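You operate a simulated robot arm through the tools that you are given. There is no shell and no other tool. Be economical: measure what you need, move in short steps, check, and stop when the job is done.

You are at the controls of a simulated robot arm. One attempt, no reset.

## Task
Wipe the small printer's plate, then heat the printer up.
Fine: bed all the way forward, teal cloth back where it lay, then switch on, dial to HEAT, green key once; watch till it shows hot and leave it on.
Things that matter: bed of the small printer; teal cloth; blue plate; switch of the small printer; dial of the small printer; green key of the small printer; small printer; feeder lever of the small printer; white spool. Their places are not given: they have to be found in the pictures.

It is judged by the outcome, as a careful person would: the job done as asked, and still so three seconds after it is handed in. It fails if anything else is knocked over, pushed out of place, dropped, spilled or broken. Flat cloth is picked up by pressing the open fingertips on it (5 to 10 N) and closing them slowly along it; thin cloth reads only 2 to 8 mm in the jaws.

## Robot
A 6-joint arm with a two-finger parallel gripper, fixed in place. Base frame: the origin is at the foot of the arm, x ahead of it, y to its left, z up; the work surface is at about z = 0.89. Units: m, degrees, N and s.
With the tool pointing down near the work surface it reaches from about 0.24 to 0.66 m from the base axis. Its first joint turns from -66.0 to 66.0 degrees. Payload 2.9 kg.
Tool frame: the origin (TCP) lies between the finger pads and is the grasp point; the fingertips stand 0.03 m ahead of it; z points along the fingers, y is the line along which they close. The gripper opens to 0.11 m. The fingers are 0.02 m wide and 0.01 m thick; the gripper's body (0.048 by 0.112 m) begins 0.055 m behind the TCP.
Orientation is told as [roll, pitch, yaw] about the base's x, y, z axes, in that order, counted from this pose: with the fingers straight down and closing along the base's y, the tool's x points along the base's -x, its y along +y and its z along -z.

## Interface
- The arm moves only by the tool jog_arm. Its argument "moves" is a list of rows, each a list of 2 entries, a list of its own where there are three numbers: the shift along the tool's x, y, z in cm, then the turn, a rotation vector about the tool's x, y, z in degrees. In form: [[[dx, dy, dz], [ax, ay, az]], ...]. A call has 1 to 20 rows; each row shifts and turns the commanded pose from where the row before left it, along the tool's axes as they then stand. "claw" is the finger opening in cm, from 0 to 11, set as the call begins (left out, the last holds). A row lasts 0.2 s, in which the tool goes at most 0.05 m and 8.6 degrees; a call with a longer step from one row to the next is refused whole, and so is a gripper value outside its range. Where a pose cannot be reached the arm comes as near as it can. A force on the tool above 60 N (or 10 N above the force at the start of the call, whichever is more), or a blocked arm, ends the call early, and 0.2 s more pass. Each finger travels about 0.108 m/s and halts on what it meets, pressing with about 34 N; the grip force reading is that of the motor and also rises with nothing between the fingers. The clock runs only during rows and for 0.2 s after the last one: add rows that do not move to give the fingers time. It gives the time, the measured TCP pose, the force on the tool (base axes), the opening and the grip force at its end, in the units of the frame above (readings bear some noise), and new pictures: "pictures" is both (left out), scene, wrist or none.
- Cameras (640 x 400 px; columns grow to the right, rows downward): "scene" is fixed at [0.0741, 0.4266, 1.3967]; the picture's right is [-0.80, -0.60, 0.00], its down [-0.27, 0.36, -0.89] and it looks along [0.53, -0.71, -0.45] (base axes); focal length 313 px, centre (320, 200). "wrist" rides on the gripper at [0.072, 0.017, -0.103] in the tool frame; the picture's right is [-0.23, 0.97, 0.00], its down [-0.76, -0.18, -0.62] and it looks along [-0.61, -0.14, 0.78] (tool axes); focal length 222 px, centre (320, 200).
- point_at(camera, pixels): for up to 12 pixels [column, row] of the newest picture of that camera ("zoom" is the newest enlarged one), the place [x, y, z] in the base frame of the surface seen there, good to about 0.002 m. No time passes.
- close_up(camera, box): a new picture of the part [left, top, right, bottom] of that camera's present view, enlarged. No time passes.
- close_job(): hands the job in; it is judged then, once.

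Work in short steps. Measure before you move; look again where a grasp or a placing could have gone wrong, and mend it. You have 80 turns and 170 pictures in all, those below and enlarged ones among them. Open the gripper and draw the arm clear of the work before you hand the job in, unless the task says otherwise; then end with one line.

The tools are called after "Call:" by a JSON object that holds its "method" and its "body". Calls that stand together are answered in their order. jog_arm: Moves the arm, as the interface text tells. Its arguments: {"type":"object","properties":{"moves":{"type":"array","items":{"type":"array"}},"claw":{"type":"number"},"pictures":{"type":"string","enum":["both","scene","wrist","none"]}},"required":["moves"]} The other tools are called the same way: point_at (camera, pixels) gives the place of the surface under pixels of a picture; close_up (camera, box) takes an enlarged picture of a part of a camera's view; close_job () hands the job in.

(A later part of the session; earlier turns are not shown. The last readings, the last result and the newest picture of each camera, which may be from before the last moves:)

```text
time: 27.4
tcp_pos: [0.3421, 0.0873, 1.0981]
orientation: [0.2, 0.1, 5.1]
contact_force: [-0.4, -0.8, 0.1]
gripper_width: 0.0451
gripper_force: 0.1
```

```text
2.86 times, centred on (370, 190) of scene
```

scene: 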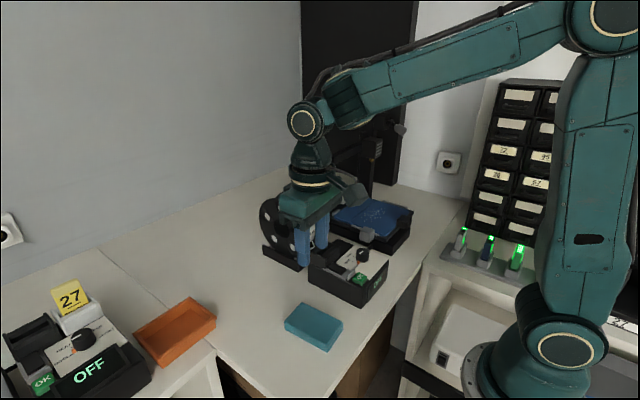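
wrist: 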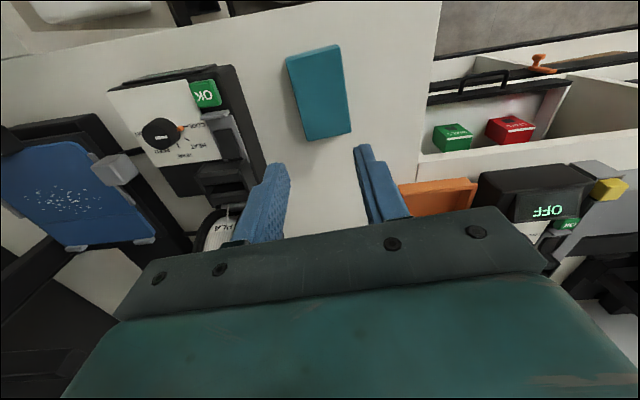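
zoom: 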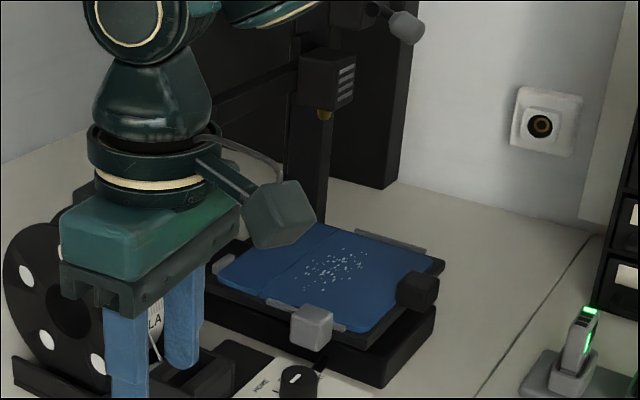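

The side grip slipped off; the cloth lies there still. I check its place and then use the pressing method: fingers open ~5 cm on top of it.

Call:
{"method": "point_at", "body": {"camera": "wrist", "pixels": [[288, 60], [336, 46], [349, 130], [309, 139], [320, 90]]}}

Call:
{"method": "jog_arm", "body": {"moves": [[[0, 0, 3.8], [0, 0, 0]], [[0, 0, 3.8], [0, 0, 0]], [[0, 0, 3.8], [0, 0, 0]], [[0, 0, 2.8], [0, 0, 0]], [[0, 0, 0], [0, 0, 0]]], "claw": 5}}

```text
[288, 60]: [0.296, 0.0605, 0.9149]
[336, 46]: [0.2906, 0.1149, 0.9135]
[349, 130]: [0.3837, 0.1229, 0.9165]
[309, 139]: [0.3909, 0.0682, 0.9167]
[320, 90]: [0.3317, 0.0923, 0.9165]
```

```text
time: 28.6
tcp_pos: [0.3435, 0.0865, 0.9554]
orientation: [0.2, 0.0, 5.1]
contact_force: [-0.8, -0.2, -0.1]
gripper_width: 0.0503
gripper_force: 0.0
```

scene: 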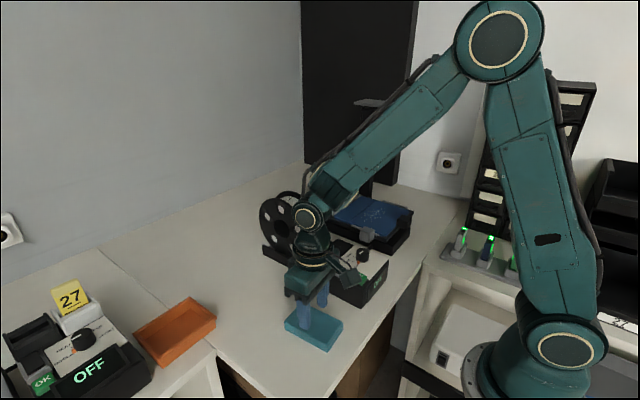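
wrist: 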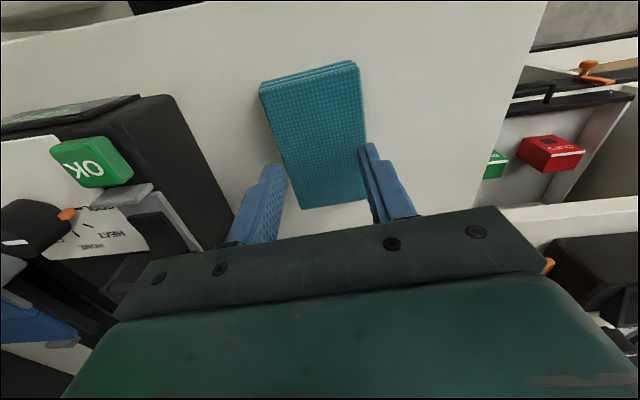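

Opening 5 cm plus finger thickness is wider than the pad; I narrow to 3.6 cm and lower in 1–2 mm rows to touch.

Call:
{"method": "jog_arm", "body": {"moves": [[[0.2, 0.2, 0], [0, 0, 0]], [[0, 0, 0.4], [0, 0, 0]], [[0, 0, 0.4], [0, 0, 0]], [[0, 0, 0.2], [0, 0, 0]], [[0, 0, 0.1], [0, 0, 0]], [[0, 0, 0], [0, 0, 0]]], "claw": 3.6, "pictures": "none"}}

```text
time: 30.0
tcp_pos: [0.3397, 0.0908, 0.9455]
orientation: [0.2, 0.1, 5.1]
contact_force: [0.4, 0.3, -0.5]
gripper_width: 0.0361
gripper_force: 0.0
```

Not touching yet; a few 1 mm rows more.

Call:
{"method": "jog_arm", "body": {"moves": [[[0, 0, 0.1], [0, 0, 0]], [[0, 0, 0.05], [0, 0, 0]], [[0, 0, 0], [0, 0, 0]]], "pictures": "none"}}

```text
time: 30.8
tcp_pos: [0.3387, 0.0896, 0.9445]
orientation: [0.2, -0.1, 5.1]
contact_force: [-1.2, 2.4, 11.0]
gripper_width: 0.0357
gripper_force: 0.0
```

11 N; I ease 0.3 mm and close the fingers stepwise along the cloth.

Call:
{"method": "jog_arm", "body": {"moves": [[[0, 0, -0.03], [0, 0, 0]], [[0, 0, 0], [0, 0, 0]]], "claw": 3, "pictures": "none"}}

Call:
{"method": "jog_arm", "body": {"moves": [[[0, 0, 0], [0, 0, 0]]], "claw": 2.4, "pictures": "none"}}

Call:
{"method": "jog_arm", "body": {"moves": [[[0, 0, 0], [0, 0, 0]]], "claw": 1.8, "pictures": "none"}}

Call:
{"method": "jog_arm", "body": {"moves": [[[0, 0, 0], [0, 0, 0]]], "claw": 1.2, "pictures": "wrist"}}

Call:
{"method": "jog_arm", "body": {"moves": [[[0, 0, 0], [0, 0, 0]]], "claw": 0.6, "pictures": "none"}}

Call:
{"method": "jog_arm", "body": {"moves": [[[0, 0, 0], [0, 0, 0]]], "claw": 0}}

```text
time: 31.4
tcp_pos: [0.3402, 0.0888, 0.9438]
orientation: [0.2, 0.0, 5.0]
contact_force: [2.8, -2.4, 6.7]
gripper_width: 0.0319
gripper_force: 2.2
```

```text
time: 31.8
tcp_pos: [0.3387, 0.0902, 0.9448]
orientation: [0.2, 0.0, 5.1]
contact_force: [1.3, -3.1, 7.0]
gripper_width: 0.0251
gripper_force: 1.4
```

```text
time: 32.2
tcp_pos: [0.3387, 0.0902, 0.9454]
orientation: [0.1, 0.0, 5.1]
contact_force: [-0.4, -1.8, 7.2]
gripper_width: 0.0188
gripper_force: 0.5
```

```text
time: 32.6
tcp_pos: [0.3387, 0.0894, 0.9448]
orientation: [0.1, 0.0, 5.1]
contact_force: [-0.4, -1.6, 5.5]
gripper_width: 0.0129
gripper_force: 0.8
```

wrist: 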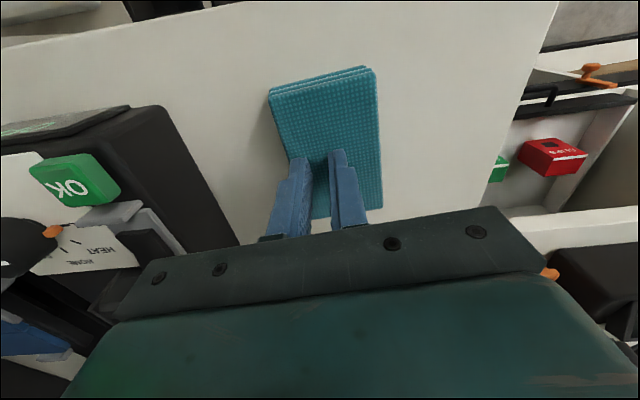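

```text
time: 33.0
tcp_pos: [0.3377, 0.0907, 0.944]
orientation: [0.2, 0.0, 5.0]
contact_force: [0.4, -1.0, 5.1]
gripper_width: 0.0069
gripper_force: 1.0
```

```text
time: 33.4
tcp_pos: [0.3396, 0.0902, 0.9455]
orientation: [0.3, 0.0, 5.1]
contact_force: [-1.1, 1.0, 5.0]
gripper_width: 0.0
gripper_force: 34.3
```

scene: 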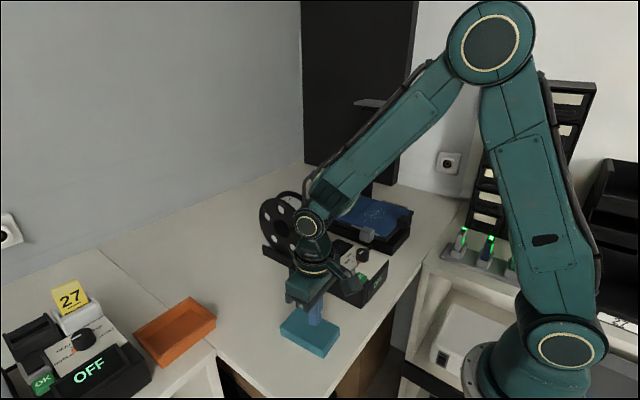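
wrist: 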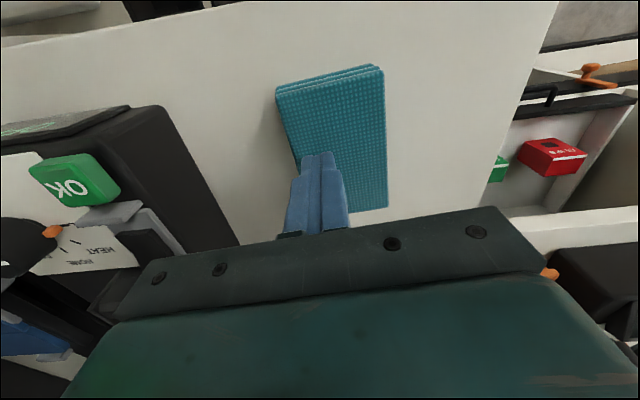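

The fingers closed on nothing and nudged the pad ~1 cm to +y; it behaves as a firm pad. I rise, open, and measure it again for a deeper side grip.

Call:
{"method": "jog_arm", "body": {"moves": [[[0, 0, -2.5], [0, 0, 0]], [[0, 0, -3.5], [0, 0, 0]], [[0, 0, 0], [0, 0, 0]], [[0, 0, 0], [0, 0, 0]]], "claw": 9}}

Call:
{"method": "close_up", "body": {"camera": "scene", "box": [260, 290, 350, 360]}}

Call:
{"method": "close_up", "body": {"camera": "wrist", "box": [230, 20, 430, 220]}}

```text
time: 34.4
tcp_pos: [0.3383, 0.0896, 1.0036]
orientation: [0.2, 0.1, 5.1]
contact_force: [-0.5, -0.1, -0.4]
gripper_width: 0.0901
gripper_force: 0.0
```

scene: 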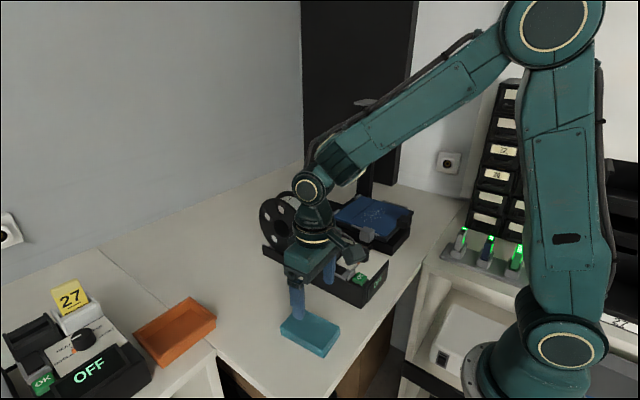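
wrist: 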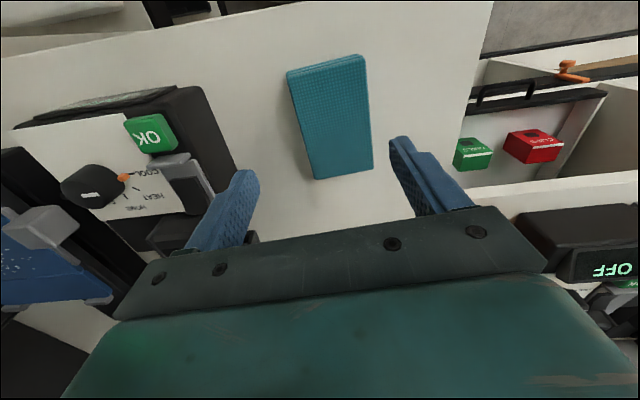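

```text
5.71 times, centred on (305, 325) of scene
```

zoom: 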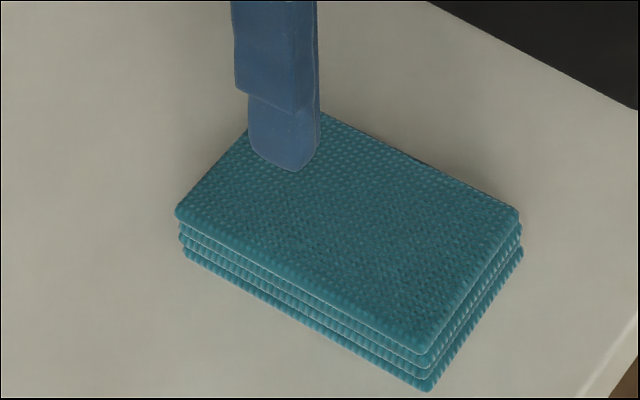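

```text
2.00 times, centred on (330, 120) of wrist
```

zoom: 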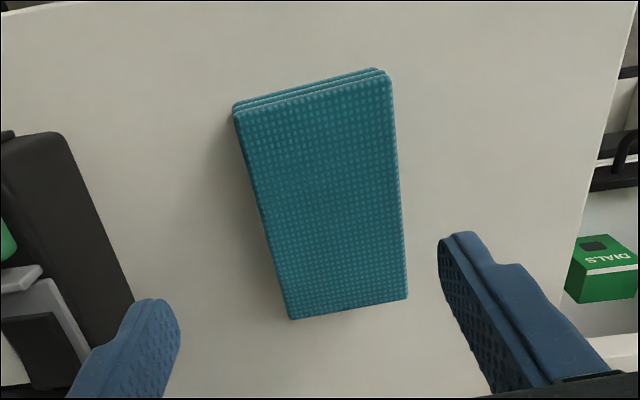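

I measure the pad's corners in this enlarged wrist view.

Call:
{"method": "point_at", "body": {"camera": "zoom", "pixels": [[240, 120], [388, 84], [404, 295], [293, 314], [325, 200], [262, 215], [398, 190]]}}

```text
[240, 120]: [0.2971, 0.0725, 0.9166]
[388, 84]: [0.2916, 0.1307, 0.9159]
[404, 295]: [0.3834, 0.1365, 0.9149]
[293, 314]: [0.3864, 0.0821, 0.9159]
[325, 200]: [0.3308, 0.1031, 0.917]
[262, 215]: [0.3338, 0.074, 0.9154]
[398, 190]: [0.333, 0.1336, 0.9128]
```

Pad centre is now (0.3395, 0.1055). I go there, down so the tips are ~4 mm above the table, and close firmly.

Call:
{"method": "jog_arm", "body": {"moves": [[[0, 1.6, 1], [0, 0, 0]], [[0, 0, 2.5], [0, 0, 0]], [[0, 0, 2.5], [0, 0, 0]], [[0, 0, 1.0], [0, 0, 0]], [[0, 0, 0.9], [0, 0, 0]], [[0, 0, 0], [0, 0, 0]]], "pictures": "none"}}

Call:
{"method": "jog_arm", "body": {"moves": [[[0, 0, 0], [0, 0, 0]], [[0, 0, 0], [0, 0, 0]], [[0, 0, 0], [0, 0, 0]], [[0, 0, 0], [0, 0, 0]]], "claw": 3}}

Call:
{"method": "jog_arm", "body": {"moves": [[[0, 0, -0.3], [0, 0, 0]], [[0, 0, -0.3], [0, 0, 0]], [[0, 0, 0], [0, 0, 0]]]}}

Call:
{"method": "close_up", "body": {"camera": "scene", "box": [260, 290, 350, 360]}}

```text
time: 35.8
tcp_pos: [0.3374, 0.1066, 0.9239]
orientation: [0.1, 0.0, 5.1]
contact_force: [0.1, 0.1, 0.2]
gripper_width: 0.09
gripper_force: 0.0
```

```text
time: 36.8
tcp_pos: [0.3378, 0.1065, 0.9245]
orientation: [0.2, 0.0, 5.1]
contact_force: [0.1, 0.4, -0.3]
gripper_width: 0.0637
gripper_force: 34.1
```

scene: 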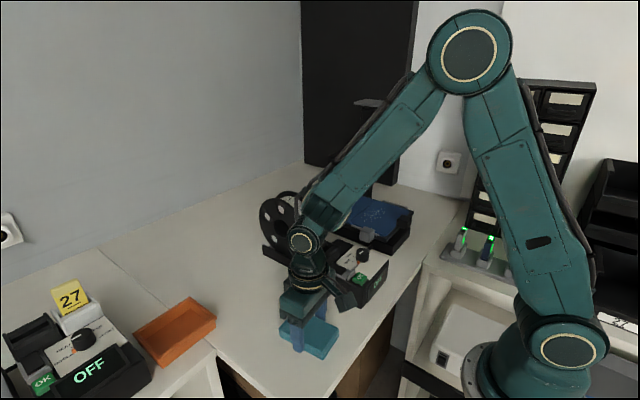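
wrist: 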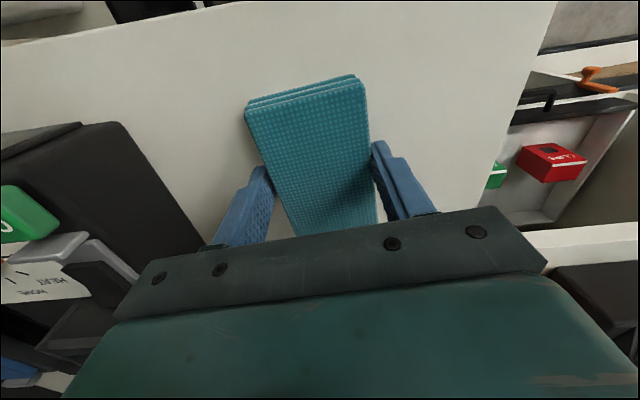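

```text
time: 37.6
tcp_pos: [0.3374, 0.1069, 0.9312]
orientation: [0.2, -0.1, 5.2]
contact_force: [0.1, 0.2, 0.5]
gripper_width: 0.0638
gripper_force: 33.8
```

scene: 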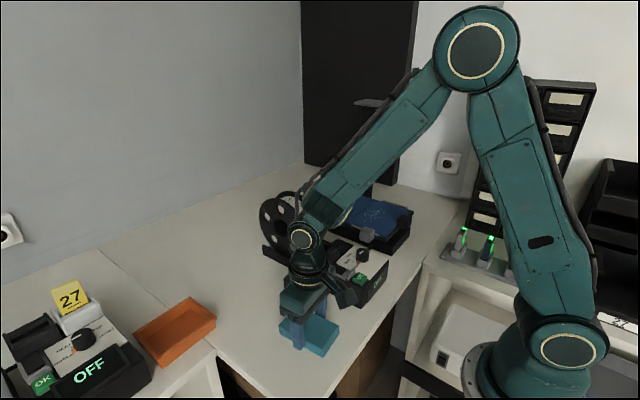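
wrist: 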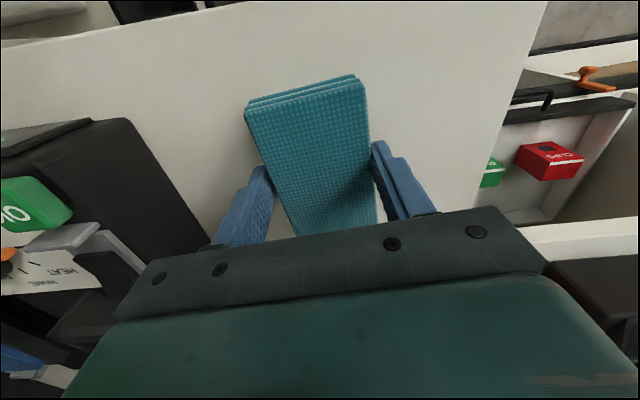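

```text
5.71 times, centred on (305, 325) of scene
```

zoom: 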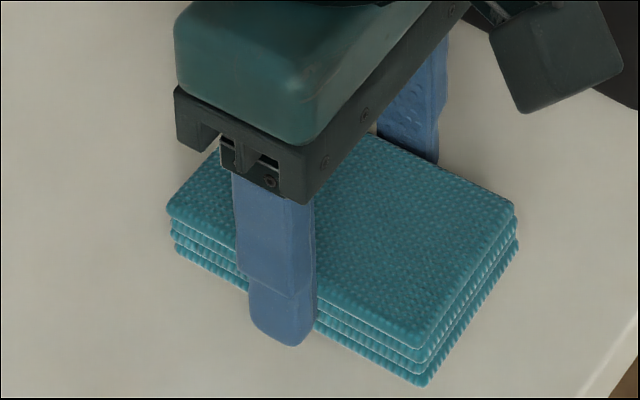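

The pad stays fixed relative to the fingers in the wrist view, so it is lifting. I continue slowly.

Call:
{"method": "jog_arm", "body": {"moves": [[[0, 0, -0.6], [0, 0, 0]], [[0, 0, -0.6], [0, 0, 0]], [[0, 0, -0.8], [0, 0, 0]], [[0, 0, -0.8], [0, 0, 0]], [[0, 0, -0.8], [0, 0, 0]], [[0, 0, 0], [0, 0, 0]]], "pictures": "scene"}}

Call:
{"method": "close_up", "body": {"camera": "scene", "box": [260, 270, 360, 360]}}

```text
time: 39.0
tcp_pos: [0.3389, 0.1048, 0.9699]
orientation: [0.1, 0.0, 5.1]
contact_force: [-0.5, 0.2, -1.0]
gripper_width: 0.0637
gripper_force: 33.6
```

scene: 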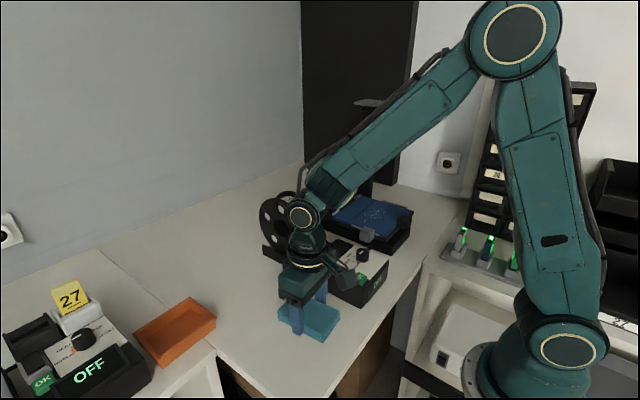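

```text
4.44 times, centred on (310, 315) of scene
```

zoom: 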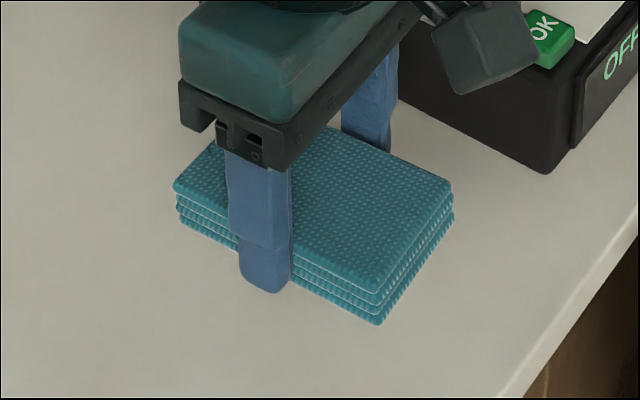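

The cloth is held. I lift gently to z≈1.10 and measure dust, tab and plate in the scene view.

Call:
{"method": "jog_arm", "body": {"moves": [[[0, 0, -1.3], [0, 0, 0]], [[0, 0, -1.5], [0, 0, 0]], [[0, 0, -1.5], [0, 0, 0]], [[0, 0, -1.5], [0, 0, 0]], [[0, 0, -1.5], [0, 0, 0]], [[0, 0, -1.5], [0, 0, 0]], [[0, 0, -1.5], [0, 0, 0]], [[0, 0, -1.5], [0, 0, 0]], [[0, 0, -1.5], [0, 0, 0]], [[0, 0, 0], [0, 0, 0]]]}}

Call:
{"method": "close_up", "body": {"camera": "scene", "box": [325, 180, 425, 250]}}

Call:
{"method": "point_at", "body": {"camera": "zoom", "pixels": [[450, 205], [490, 240], [400, 255], [260, 215], [390, 130], [310, 175], [330, 230], [270, 300], [490, 310], [150, 195], [420, 160]]}}

```text
time: 41.2
tcp_pos: [0.3378, 0.1048, 1.1017]
orientation: [0.1, 0.1, 5.2]
contact_force: [1.1, 0.2, -0.5]
gripper_width: 0.0638
gripper_force: 34.0
```

scene: 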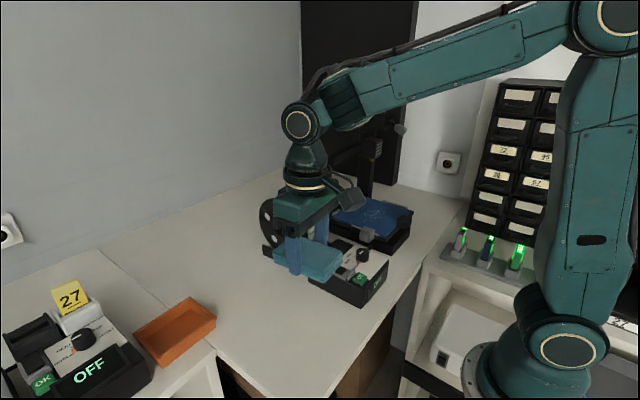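
wrist: 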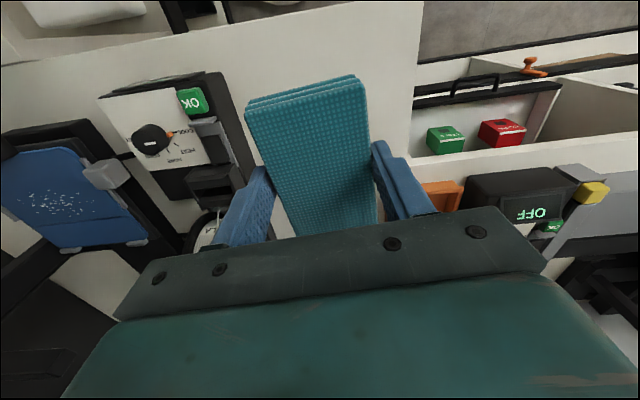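

```text
5.71 times, centred on (375, 215) of scene
```

zoom: 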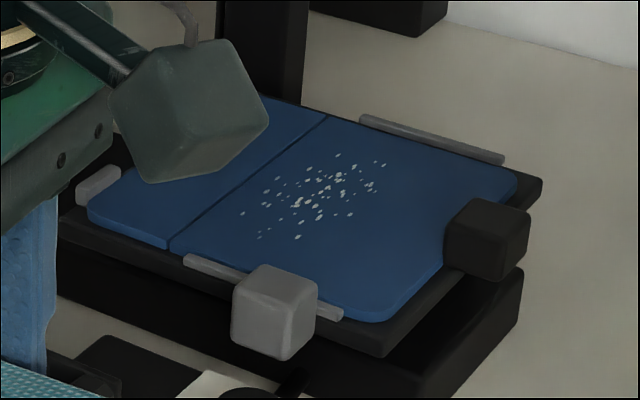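

```text
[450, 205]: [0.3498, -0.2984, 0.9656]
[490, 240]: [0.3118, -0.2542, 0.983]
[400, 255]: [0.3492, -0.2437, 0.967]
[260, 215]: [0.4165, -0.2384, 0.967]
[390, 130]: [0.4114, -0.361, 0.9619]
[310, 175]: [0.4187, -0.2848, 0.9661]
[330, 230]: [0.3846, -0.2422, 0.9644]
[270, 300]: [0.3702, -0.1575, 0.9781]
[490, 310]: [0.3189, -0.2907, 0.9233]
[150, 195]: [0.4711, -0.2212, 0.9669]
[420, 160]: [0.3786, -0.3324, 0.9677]
```

Dust lies at x≈0.38–0.43, y≈−0.335…−0.22. I carry the cloth over at z 1.10, straightening yaw, to (0.39, −0.225).

Call:
{"method": "jog_arm", "body": {"moves": [[[0, 0, 0], [0, 0, 2.6]], [[0, 0, 0], [0, 0, 2.5]], [[0, -1.5, 0], [0, 0, 0]], [[0, -2.7, 0], [0, 0, 0]], [[0, -3, 0], [0, 0, 0]], [[0, -3, 0], [0, 0, 0]], [[0, -3, 0], [0, 0, 0]], [[0, -3, 0], [0, 0, 0]], [[0, -3, 0], [0, 0, 0]], [[0, -3, 0], [0, 0, 0]], [[0, -3, 0], [0, 0, 0]], [[-1.5, -3, 0], [0, 0, 0]], [[-1.5, -2.5, 0.5], [0, 0, 0]], [[-1.5, -1.6, 1], [0, 0, 0]], [[-0.7, -0.7, 1], [0, 0, 0]], [[0, 0, 1.5], [0, 0, 0]], [[0, 0, 0], [0, 0, 0]]]}}

Call:
{"method": "close_up", "body": {"camera": "scene", "box": [310, 100, 450, 260]}}

```text
time: 44.8
tcp_pos: [0.3894, -0.2249, 1.0589]
orientation: [0.2, 0.0, 0.0]
contact_force: [0.3, -0.5, 0.1]
gripper_width: 0.0639
gripper_force: 34.0
```

scene: 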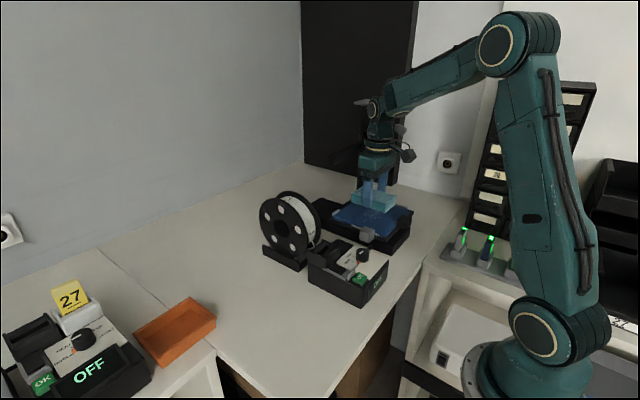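
wrist: 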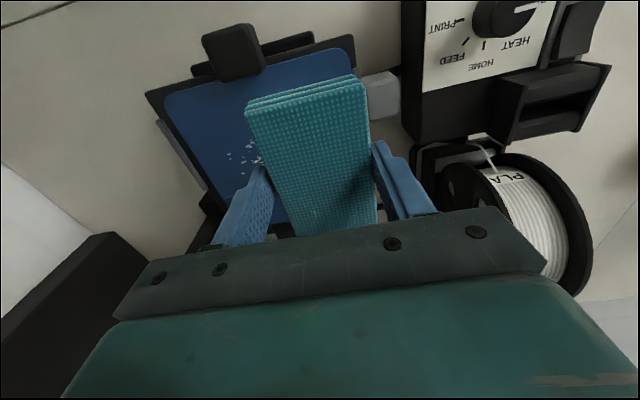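

```text
2.50 times, centred on (380, 180) of scene
```

zoom: 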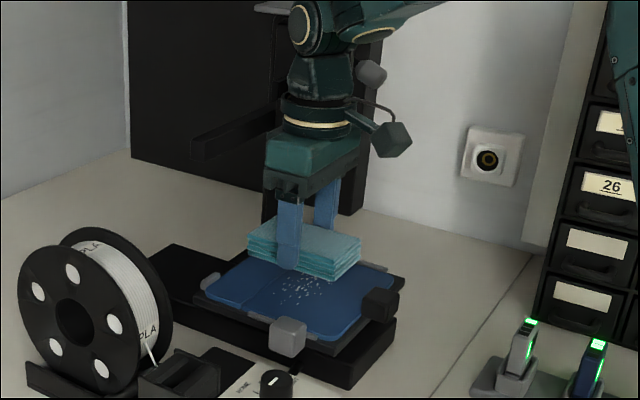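

I shift to y −0.24 (finger clear of knob), and lower to light contact on the plate.

Call:
{"method": "jog_arm", "body": {"moves": [[[0, -1.5, 1.5], [0, 0, 0]], [[0, 0, 2.0], [0, 0, 0]], [[0, 0, 1.5], [0, 0, 0]], [[0, 0, 0.4], [0, 0, 0]], [[0, 0, 0.2], [0, 0, 0]], [[0, 0, 0.2], [0, 0, 0]], [[0, 0, 0], [0, 0, 0]]], "pictures": "scene"}}

```text
time: 46.4
tcp_pos: [0.3896, -0.2396, 1.0019]
orientation: [0.2, 0.0, 0.0]
contact_force: [-0.3, 0.4, -0.6]
gripper_width: 0.0637
gripper_force: 33.8
```

scene: 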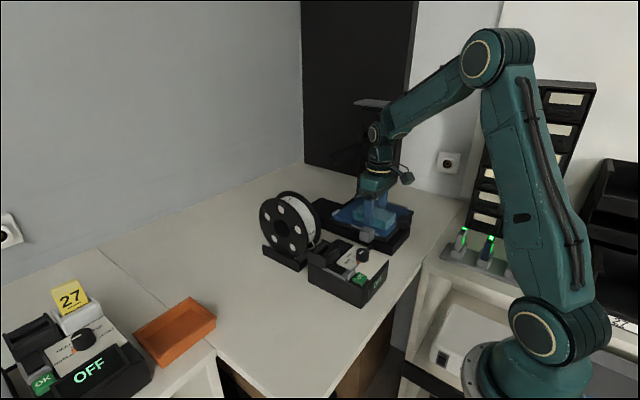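

Just at contact height; I go down 1–2 mm more for a light press.

Call:
{"method": "jog_arm", "body": {"moves": [[[0, 0, 0.1], [0, 0, 0]], [[0, 0, 0.1], [0, 0, 0]], [[0, 0, 0], [0, 0, 0]]], "pictures": "none"}}

```text
time: 47.2
tcp_pos: [0.3904, -0.2393, 1.0004]
orientation: [0.1, -0.1, 0.0]
contact_force: [0.2, 1.8, 9.4]
gripper_width: 0.0637
gripper_force: 34.2
```

9 N of press. I wipe along −y to −0.31 and back to −0.24.

Call:
{"method": "jog_arm", "body": {"moves": [[[0, -1, 0], [0, 0, 0]], [[0, -1, 0], [0, 0, 0]], [[0, -1, 0], [0, 0, 0]], [[0, -1, 0], [0, 0, 0]], [[0, -1, 0], [0, 0, 0]], [[0, -1, 0], [0, 0, 0]], [[0, -1, 0], [0, 0, 0]], [[0, 0, 0], [0, 0, 0]]], "pictures": "scene"}}

Call:
{"method": "jog_arm", "body": {"moves": [[[0, 1, 0], [0, 0, 0]], [[0, 1, 0], [0, 0, 0]], [[0, 1, 0], [0, 0, 0]], [[0, 1, 0], [0, 0, 0]], [[0, 1, 0], [0, 0, 0]], [[0, 1, 0], [0, 0, 0]], [[0, 1, 0], [0, 0, 0]], [[0, 0, 0], [0, 0, 0]]], "pictures": "scene"}}

```text
time: 49.0
tcp_pos: [0.3907, -0.3082, 0.9993]
orientation: [0.2, 0.1, 0.1]
contact_force: [0.2, 7.0, 17.9]
gripper_width: 0.0636
gripper_force: 34.0
```

scene: 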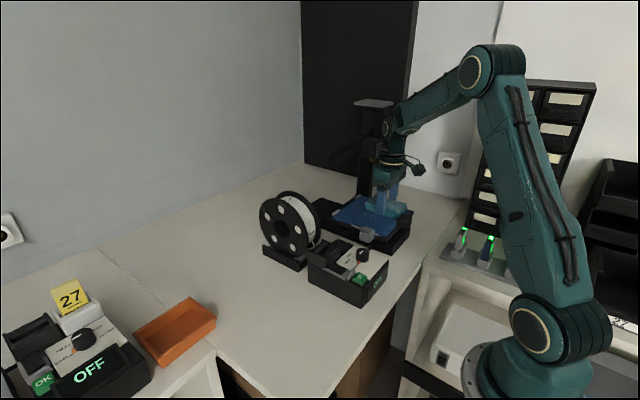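

```text
time: 50.8
tcp_pos: [0.3896, -0.2385, 1.0014]
orientation: [0.3, 0.0, 0.0]
contact_force: [1.6, -4.7, 12.7]
gripper_width: 0.0638
gripper_force: 33.7
```

scene: 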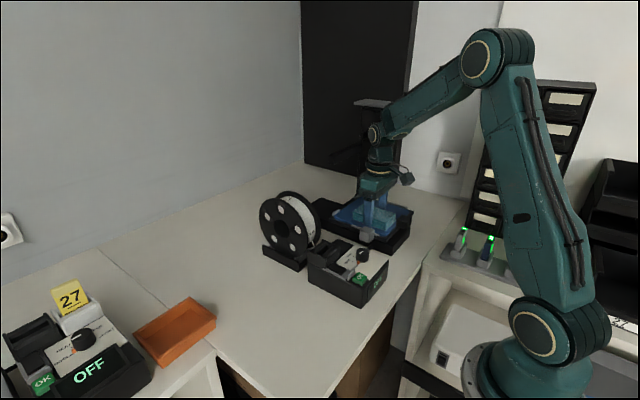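

One more double stroke, then lift and inspect.

Call:
{"method": "jog_arm", "body": {"moves": [[[0, -1, 0], [0, 0, 0]], [[0, -1, 0], [0, 0, 0]], [[0, -1, 0], [0, 0, 0]], [[0, -1, 0], [0, 0, 0]], [[0, -1, 0], [0, 0, 0]], [[0, -1, 0], [0, 0, 0]], [[0, -1, 0], [0, 0, 0]], [[0, 1, 0], [0, 0, 0]], [[0, 1, 0], [0, 0, 0]], [[0, 1, 0], [0, 0, 0]], [[0, 1, 0], [0, 0, 0]], [[0, 1, 0], [0, 0, 0]], [[0, 1, 0], [0, 0, 0]], [[0, 1, 0], [0, 0, 0]], [[0, 0, -0.5], [0, 0, 0]], [[0, 0, -1], [0, 0, 0]], [[0, 0, -1.5], [0, 0, 0]], [[0, 1.5, -2], [0, 0, 0]], [[0, 1.5, -2], [0, 0, 0]], [[0, 2, -1.5], [0, 0, 0]]]}}

Call:
{"method": "close_up", "body": {"camera": "scene", "box": [310, 170, 430, 260]}}

Call:
{"method": "close_up", "body": {"camera": "wrist", "box": [90, 20, 300, 240]}}

```text
time: 55.0
tcp_pos: [0.3898, -0.1899, 1.0857]
orientation: [0.2, 0.2, 0.1]
contact_force: [0.3, -0.4, -0.5]
gripper_width: 0.0639
gripper_force: 34.0
```

scene: 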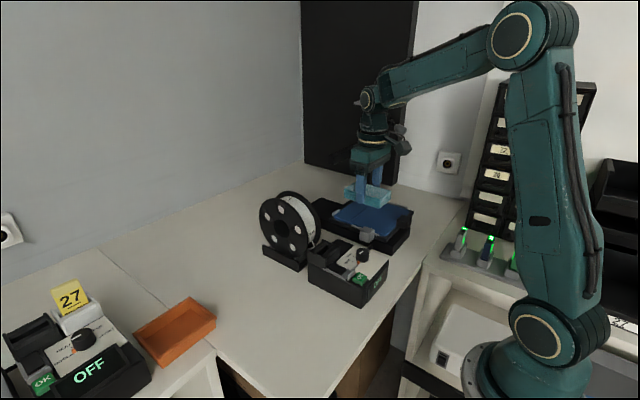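
wrist: 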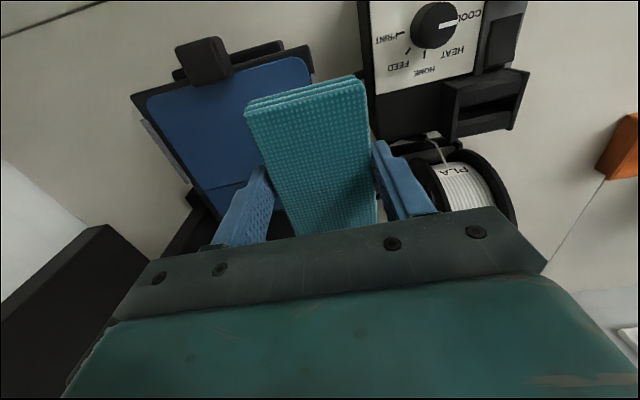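

```text
4.44 times, centred on (370, 215) of scene
```

zoom: 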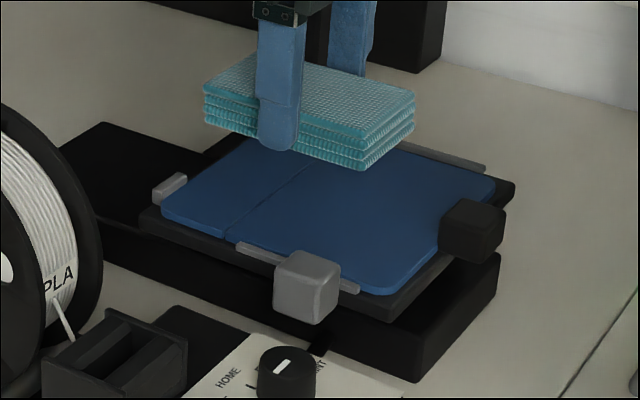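

```text
1.82 times, centred on (195, 130) of wrist
```

zoom: 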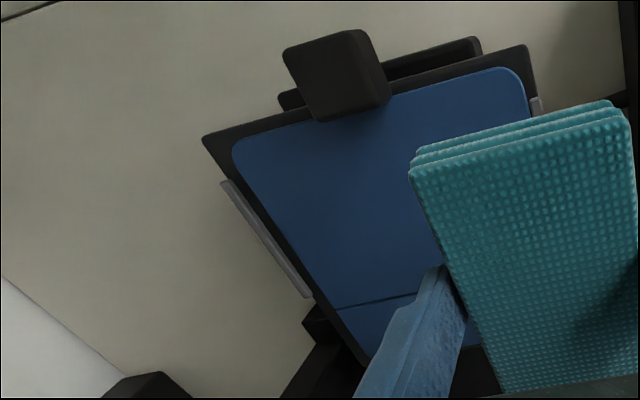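

The plate is clean and the bed still at its stop (knob unmoved at zoom (307,285)). I carry the cloth back over its place, turning to the original 5° yaw.

Call:
{"method": "jog_arm", "body": {"moves": [[[1.5, 0, -1.2], [0, 0, 0]], [[2, 1, 0], [0, 0, 0]], [[1.5, 2, 0], [0, 0, 0]], [[0, 3, 0], [0, 0, 0]], [[0, 3, 0], [0, 0, 0]], [[0, 3, 0], [0, 0, 0]], [[0, 3, 0], [0, 0, 0]], [[0, 3, 0], [0, 0, 0]], [[0, 3, 0], [0, 0, 0]], [[0, 3, 0], [0, 0, 0]], [[0, 2.4, 0], [0, 0, 0]], [[0, 1.5, 0], [0, 0, -2.6]], [[0, 0, 0], [0, 0, -2.5]], [[0, 0, 2], [0, 0, 0]], [[0, 0, 2.5], [0, 0, 0]], [[0, 0, 2.5], [0, 0, 0]], [[0, 0, 2.5], [0, 0, 0]], [[0, 0, 0], [0, 0, 0]]]}}

```text
time: 58.8
tcp_pos: [0.3398, 0.0906, 1.0053]
orientation: [0.2, 0.1, 5.1]
contact_force: [0.2, -0.2, -0.7]
gripper_width: 0.064
gripper_force: 34.0
```

scene: 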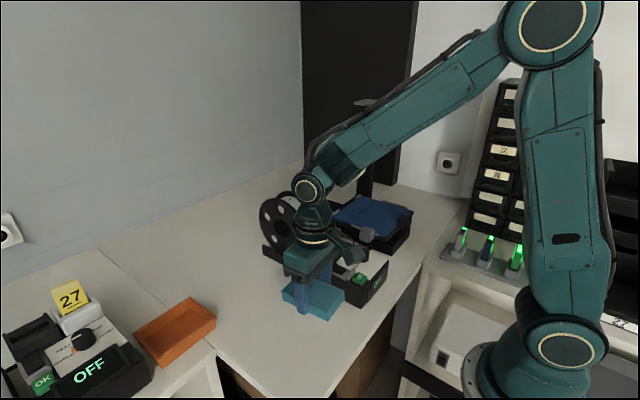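
wrist: 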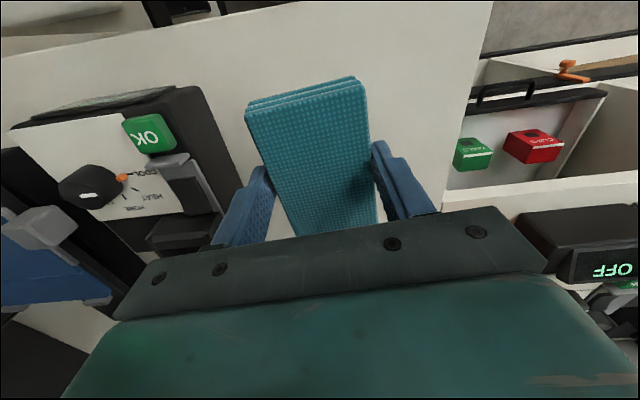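

Before lowering I check the pad's corners relative to the original (centre 0.3415, 0.0883).

Call:
{"method": "point_at", "body": {"camera": "wrist", "pixels": [[250, 114], [362, 87], [374, 215], [296, 232], [310, 160]]}}

```text
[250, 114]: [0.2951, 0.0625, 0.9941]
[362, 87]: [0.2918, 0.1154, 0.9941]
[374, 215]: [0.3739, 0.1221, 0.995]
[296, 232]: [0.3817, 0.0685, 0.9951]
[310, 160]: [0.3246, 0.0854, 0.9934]
```

Needs +2 mm x, −2.5 mm y. I correct, and lower to TCP z≈0.927.

Call:
{"method": "jog_arm", "body": {"moves": [[[-0.22, -0.25, 2], [0, 0, 0]], [[0, 0, 2.5], [0, 0, 0]], [[0, 0, 2], [0, 0, 0]], [[0, 0, 0.8], [0, 0, 0]], [[0, 0, 0.4], [0, 0, 0]], [[0, 0, 0.15], [0, 0, 0]], [[0, 0, 0], [0, 0, 0]]], "pictures": "none"}}

```text
time: 60.4
tcp_pos: [0.3413, 0.0883, 0.9248]
orientation: [0.2, 0.0, 5.0]
contact_force: [0.0, 0.0, -0.4]
gripper_width: 0.0636
gripper_force: 34.0
```

Practically on the table; one more millimetre, then open, and rise.

Call:
{"method": "jog_arm", "body": {"moves": [[[0, 0, 0.1], [0, 0, 0]], [[0, 0, 0], [0, 0, 0]]], "pictures": "none"}}

Call:
{"method": "jog_arm", "body": {"moves": [[[0, 0, 0], [0, 0, 0]], [[0, 0, 0], [0, 0, 0]], [[0, 0, -1.5], [0, 0, 0]], [[0, 0, -3.5], [0, 0, 0]], [[0, 0, -4], [0, 0, 0]], [[0, 0, -4], [0, 0, 0]], [[0, 0, -4], [0, 0, 0]], [[0, 0, 0], [0, 0, 0]]], "claw": 9}}

Call:
{"method": "close_up", "body": {"camera": "wrist", "box": [100, 50, 260, 220]}}

Call:
{"method": "close_up", "body": {"camera": "scene", "box": [270, 290, 360, 360]}}

Call:
{"method": "point_at", "body": {"camera": "zoom", "pixels": [[252, 70], [472, 180], [386, 302], [155, 176], [315, 185]]}}

```text
time: 61.0
tcp_pos: [0.3415, 0.0879, 0.923]
orientation: [0.3, -0.2, 5.0]
contact_force: [-0.5, 1.9, 13.2]
gripper_width: 0.0636
gripper_force: 34.0
```

```text
time: 62.8
tcp_pos: [0.3436, 0.0881, 1.0943]
orientation: [0.2, 0.1, 5.1]
contact_force: [0.6, 0.2, -0.3]
gripper_width: 0.0901
gripper_force: 0.1
```

scene: 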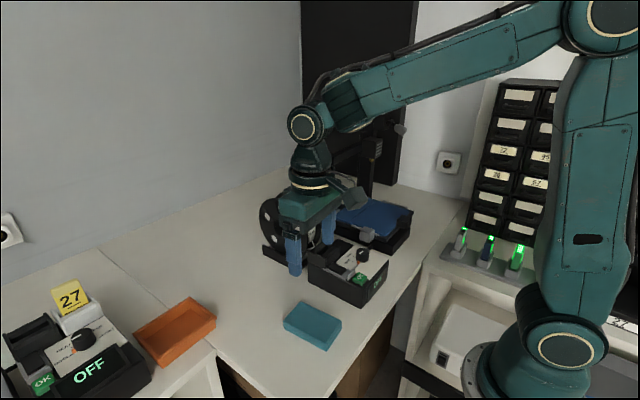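
wrist: 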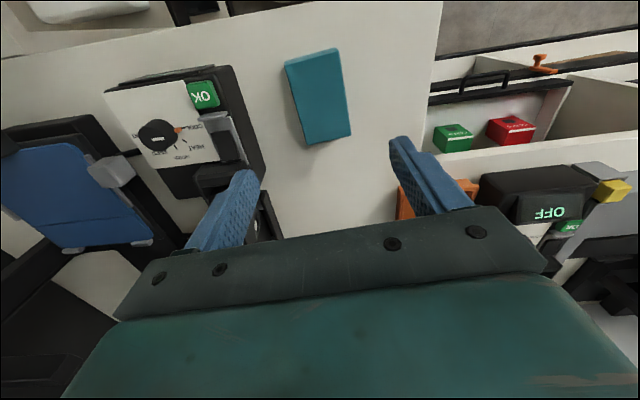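

```text
2.35 times, centred on (180, 135) of wrist
```

zoom: 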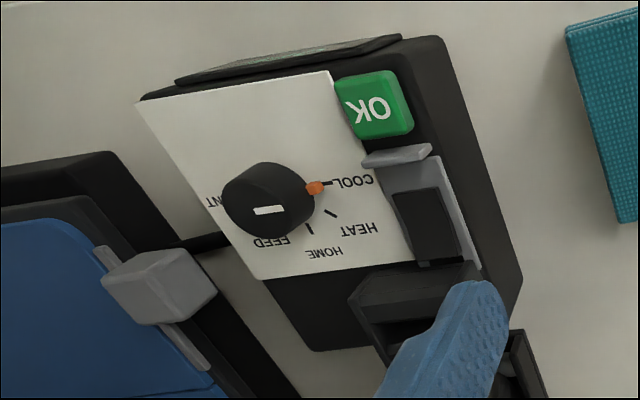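

```text
5.71 times, centred on (315, 325) of scene
```

zoom: 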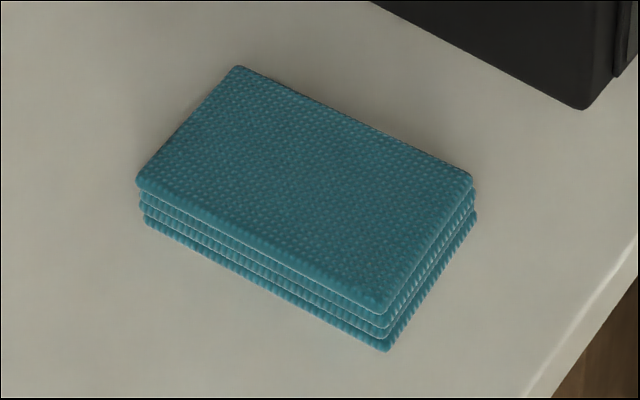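

```text
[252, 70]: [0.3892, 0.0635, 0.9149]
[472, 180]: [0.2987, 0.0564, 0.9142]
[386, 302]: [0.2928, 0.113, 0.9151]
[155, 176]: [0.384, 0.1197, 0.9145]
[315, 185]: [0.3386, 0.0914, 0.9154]
```

Cloth is back within ~2 mm. Now the switch: I enlarge the rocker and measure dial, ticks, key and switch.

Call:
{"method": "close_up", "body": {"camera": "scene", "box": [322, 235, 392, 295]}}

Call:
{"method": "close_up", "body": {"camera": "wrist", "box": [130, 60, 260, 200]}}

Call:
{"method": "point_at", "body": {"camera": "zoom", "pixels": [[410, 75], [385, 75], [440, 120], [430, 150], [420, 215], [450, 215], [435, 250], [420, 280], [230, 185], [295, 160], [330, 155], [315, 195]]}}

```text
6.67 times, centred on (357, 265) of scene
```

zoom: 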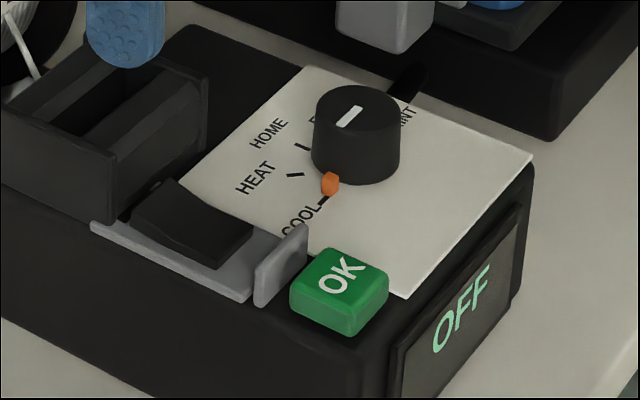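

```text
2.86 times, centred on (195, 130) of wrist
```

zoom: 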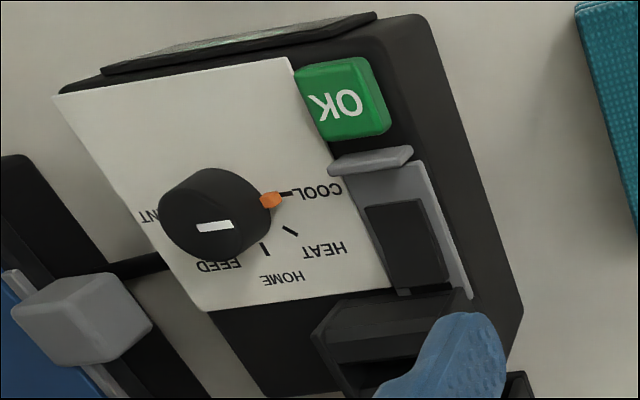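

```text
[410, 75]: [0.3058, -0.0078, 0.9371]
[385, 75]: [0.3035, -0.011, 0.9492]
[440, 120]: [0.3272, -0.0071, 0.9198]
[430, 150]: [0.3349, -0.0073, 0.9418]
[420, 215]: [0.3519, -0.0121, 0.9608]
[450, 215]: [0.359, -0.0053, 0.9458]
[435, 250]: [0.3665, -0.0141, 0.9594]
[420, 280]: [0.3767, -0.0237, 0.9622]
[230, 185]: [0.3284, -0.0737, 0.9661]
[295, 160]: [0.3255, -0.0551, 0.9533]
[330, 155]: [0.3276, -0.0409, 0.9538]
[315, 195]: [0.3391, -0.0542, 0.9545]
```

I look at the rocker more closely from both cameras and measure heights along it.

Call:
{"method": "close_up", "body": {"camera": "wrist", "box": [195, 105, 245, 170]}}

Call:
{"method": "close_up", "body": {"camera": "scene", "box": [328, 255, 362, 285]}}

Call:
{"method": "point_at", "body": {"camera": "zoom", "pixels": [[200, 170], [260, 200], [310, 230], [340, 255], [370, 280], [180, 220], [330, 290], [150, 200], [420, 230], [460, 300], [230, 160], [390, 240]]}}

```text
6.15 times, centred on (220, 138) of wrist
```

zoom: 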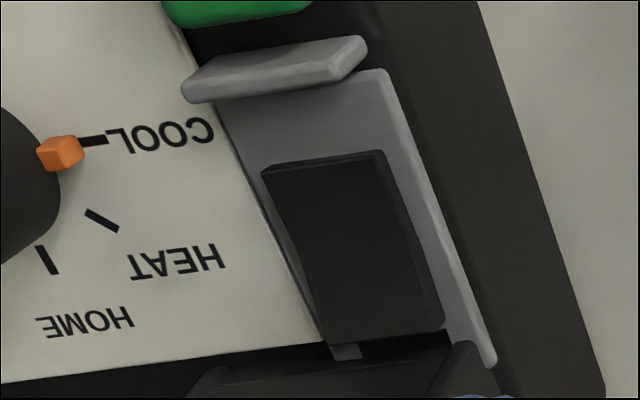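

```text
13.33 times, centred on (345, 270) of scene
```

zoom: 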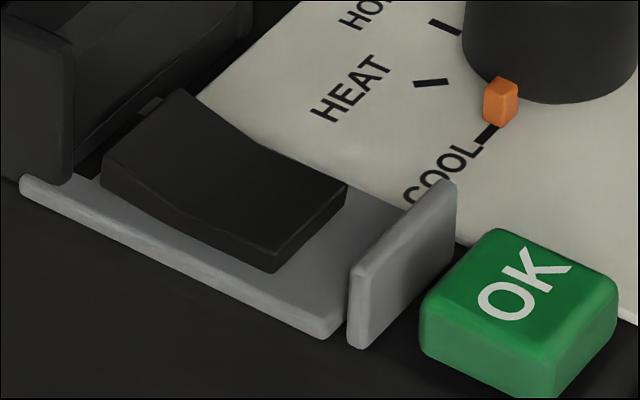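

```text
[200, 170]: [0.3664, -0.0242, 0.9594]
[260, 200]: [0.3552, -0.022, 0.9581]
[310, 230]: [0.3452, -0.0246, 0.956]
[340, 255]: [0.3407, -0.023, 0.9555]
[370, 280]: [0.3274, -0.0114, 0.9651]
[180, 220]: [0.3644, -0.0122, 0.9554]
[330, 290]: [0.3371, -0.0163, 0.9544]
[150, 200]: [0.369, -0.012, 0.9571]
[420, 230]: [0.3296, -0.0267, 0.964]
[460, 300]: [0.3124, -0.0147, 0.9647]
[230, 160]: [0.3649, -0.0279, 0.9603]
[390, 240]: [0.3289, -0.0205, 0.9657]
```

The rocker's rear (+x) end is raised (z 0.960 vs 0.956), so ON is pressing the rear end at x≈0.365, y≈−0.021. I check the slot box and spool extents for clearance.

Call:
{"method": "point_at", "body": {"camera": "scene", "pixels": [[326, 260], [320, 255], [335, 248], [345, 246], [310, 262], [318, 274], [290, 193], [315, 215], [320, 240], [300, 225]]}}

Call:
{"method": "close_up", "body": {"camera": "wrist", "box": [110, 60, 250, 200]}}

Call:
{"method": "point_at", "body": {"camera": "zoom", "pixels": [[300, 175], [350, 200], [368, 193], [372, 225], [345, 240], [255, 220], [180, 225], [400, 85], [370, 100], [430, 110], [470, 290], [380, 330]]}}

```text
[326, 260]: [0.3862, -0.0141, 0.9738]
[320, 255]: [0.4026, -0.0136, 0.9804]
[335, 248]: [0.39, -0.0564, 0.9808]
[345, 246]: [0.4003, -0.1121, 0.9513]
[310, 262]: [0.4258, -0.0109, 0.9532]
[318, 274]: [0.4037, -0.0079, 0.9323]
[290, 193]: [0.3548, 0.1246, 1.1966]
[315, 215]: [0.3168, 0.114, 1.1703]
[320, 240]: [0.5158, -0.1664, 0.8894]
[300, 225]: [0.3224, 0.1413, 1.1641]
```

```text
2.86 times, centred on (180, 130) of wrist
```

zoom: 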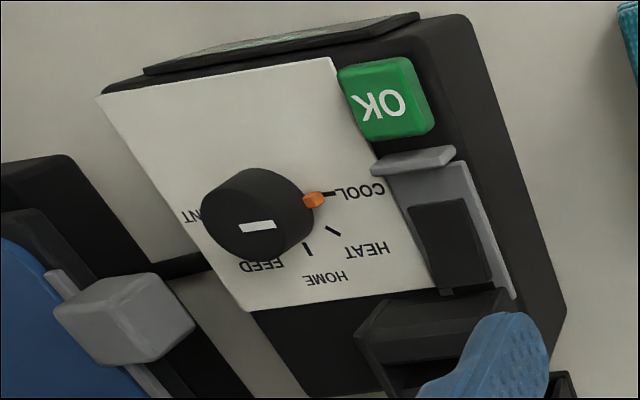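

```text
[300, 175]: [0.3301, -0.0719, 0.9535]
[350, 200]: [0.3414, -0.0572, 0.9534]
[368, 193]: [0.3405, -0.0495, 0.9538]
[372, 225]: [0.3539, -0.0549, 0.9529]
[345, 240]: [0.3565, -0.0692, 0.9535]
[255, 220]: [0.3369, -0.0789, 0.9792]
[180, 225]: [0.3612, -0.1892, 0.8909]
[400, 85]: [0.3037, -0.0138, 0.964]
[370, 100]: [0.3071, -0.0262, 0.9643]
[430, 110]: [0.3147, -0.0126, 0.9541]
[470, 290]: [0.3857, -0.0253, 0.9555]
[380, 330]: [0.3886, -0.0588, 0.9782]
```

Slot box front is at x≈0.385 (top 0.981), leaving room. I close the fingers, square the yaw and move above the rocker's rear end.

Call:
{"method": "jog_arm", "body": {"moves": [[[0, 0, 0], [0, 0, 5.1]], [[-0.65, -3.64, 0], [0, 0, 0]], [[-0.65, -3.64, 0], [0, 0, 0]], [[-0.65, -3.64, 0], [0, 0, 0]], [[0, 0, 3], [0, 0, 0]], [[0, 0, 3], [0, 0, 0]], [[0, 0, 0.8], [0, 0, 0]], [[0, 0, 0], [0, 0, 0]]], "claw": 0}}

Call:
{"method": "close_up", "body": {"camera": "wrist", "box": [200, 0, 440, 220]}}

Call:
{"method": "close_up", "body": {"camera": "scene", "box": [310, 225, 390, 295]}}

```text
time: 64.6
tcp_pos: [0.3607, -0.0222, 1.024]
orientation: [0.2, -0.1, 0.0]
contact_force: [1.0, -0.9, -0.6]
gripper_width: 0.0
gripper_force: 33.8
```

scene: 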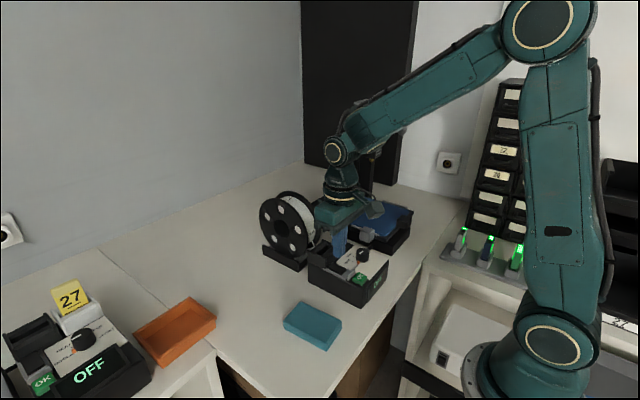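
wrist: 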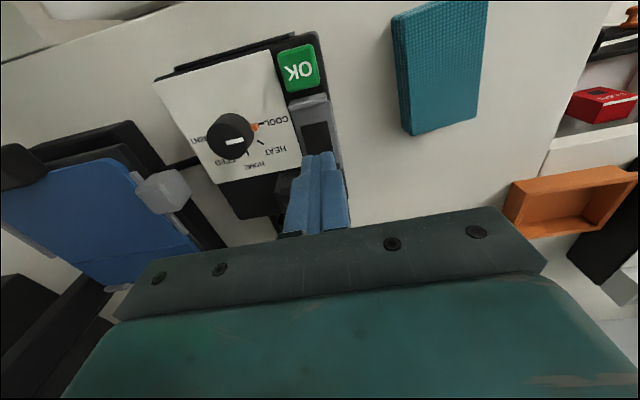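

```text
1.82 times, centred on (320, 110) of wrist
```

zoom: 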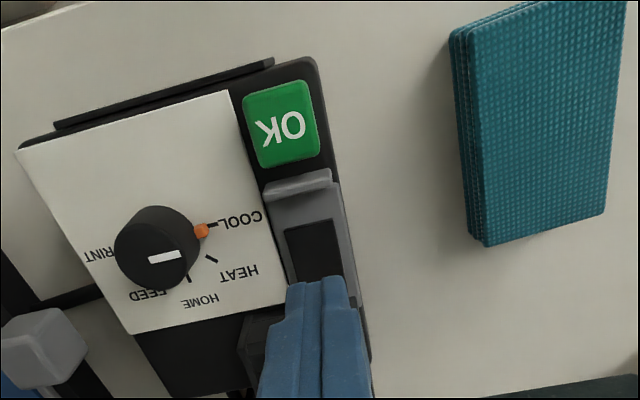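

```text
5.71 times, centred on (350, 260) of scene
```

zoom: 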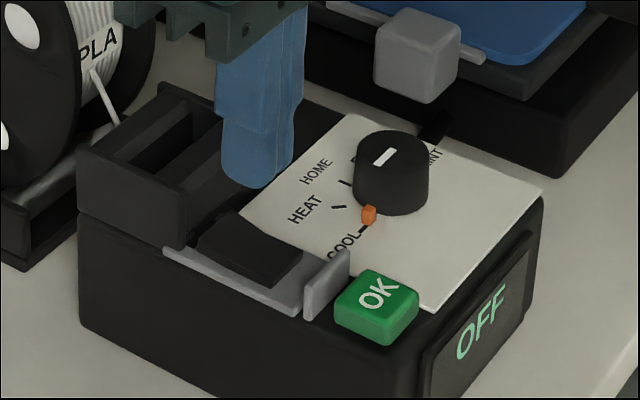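

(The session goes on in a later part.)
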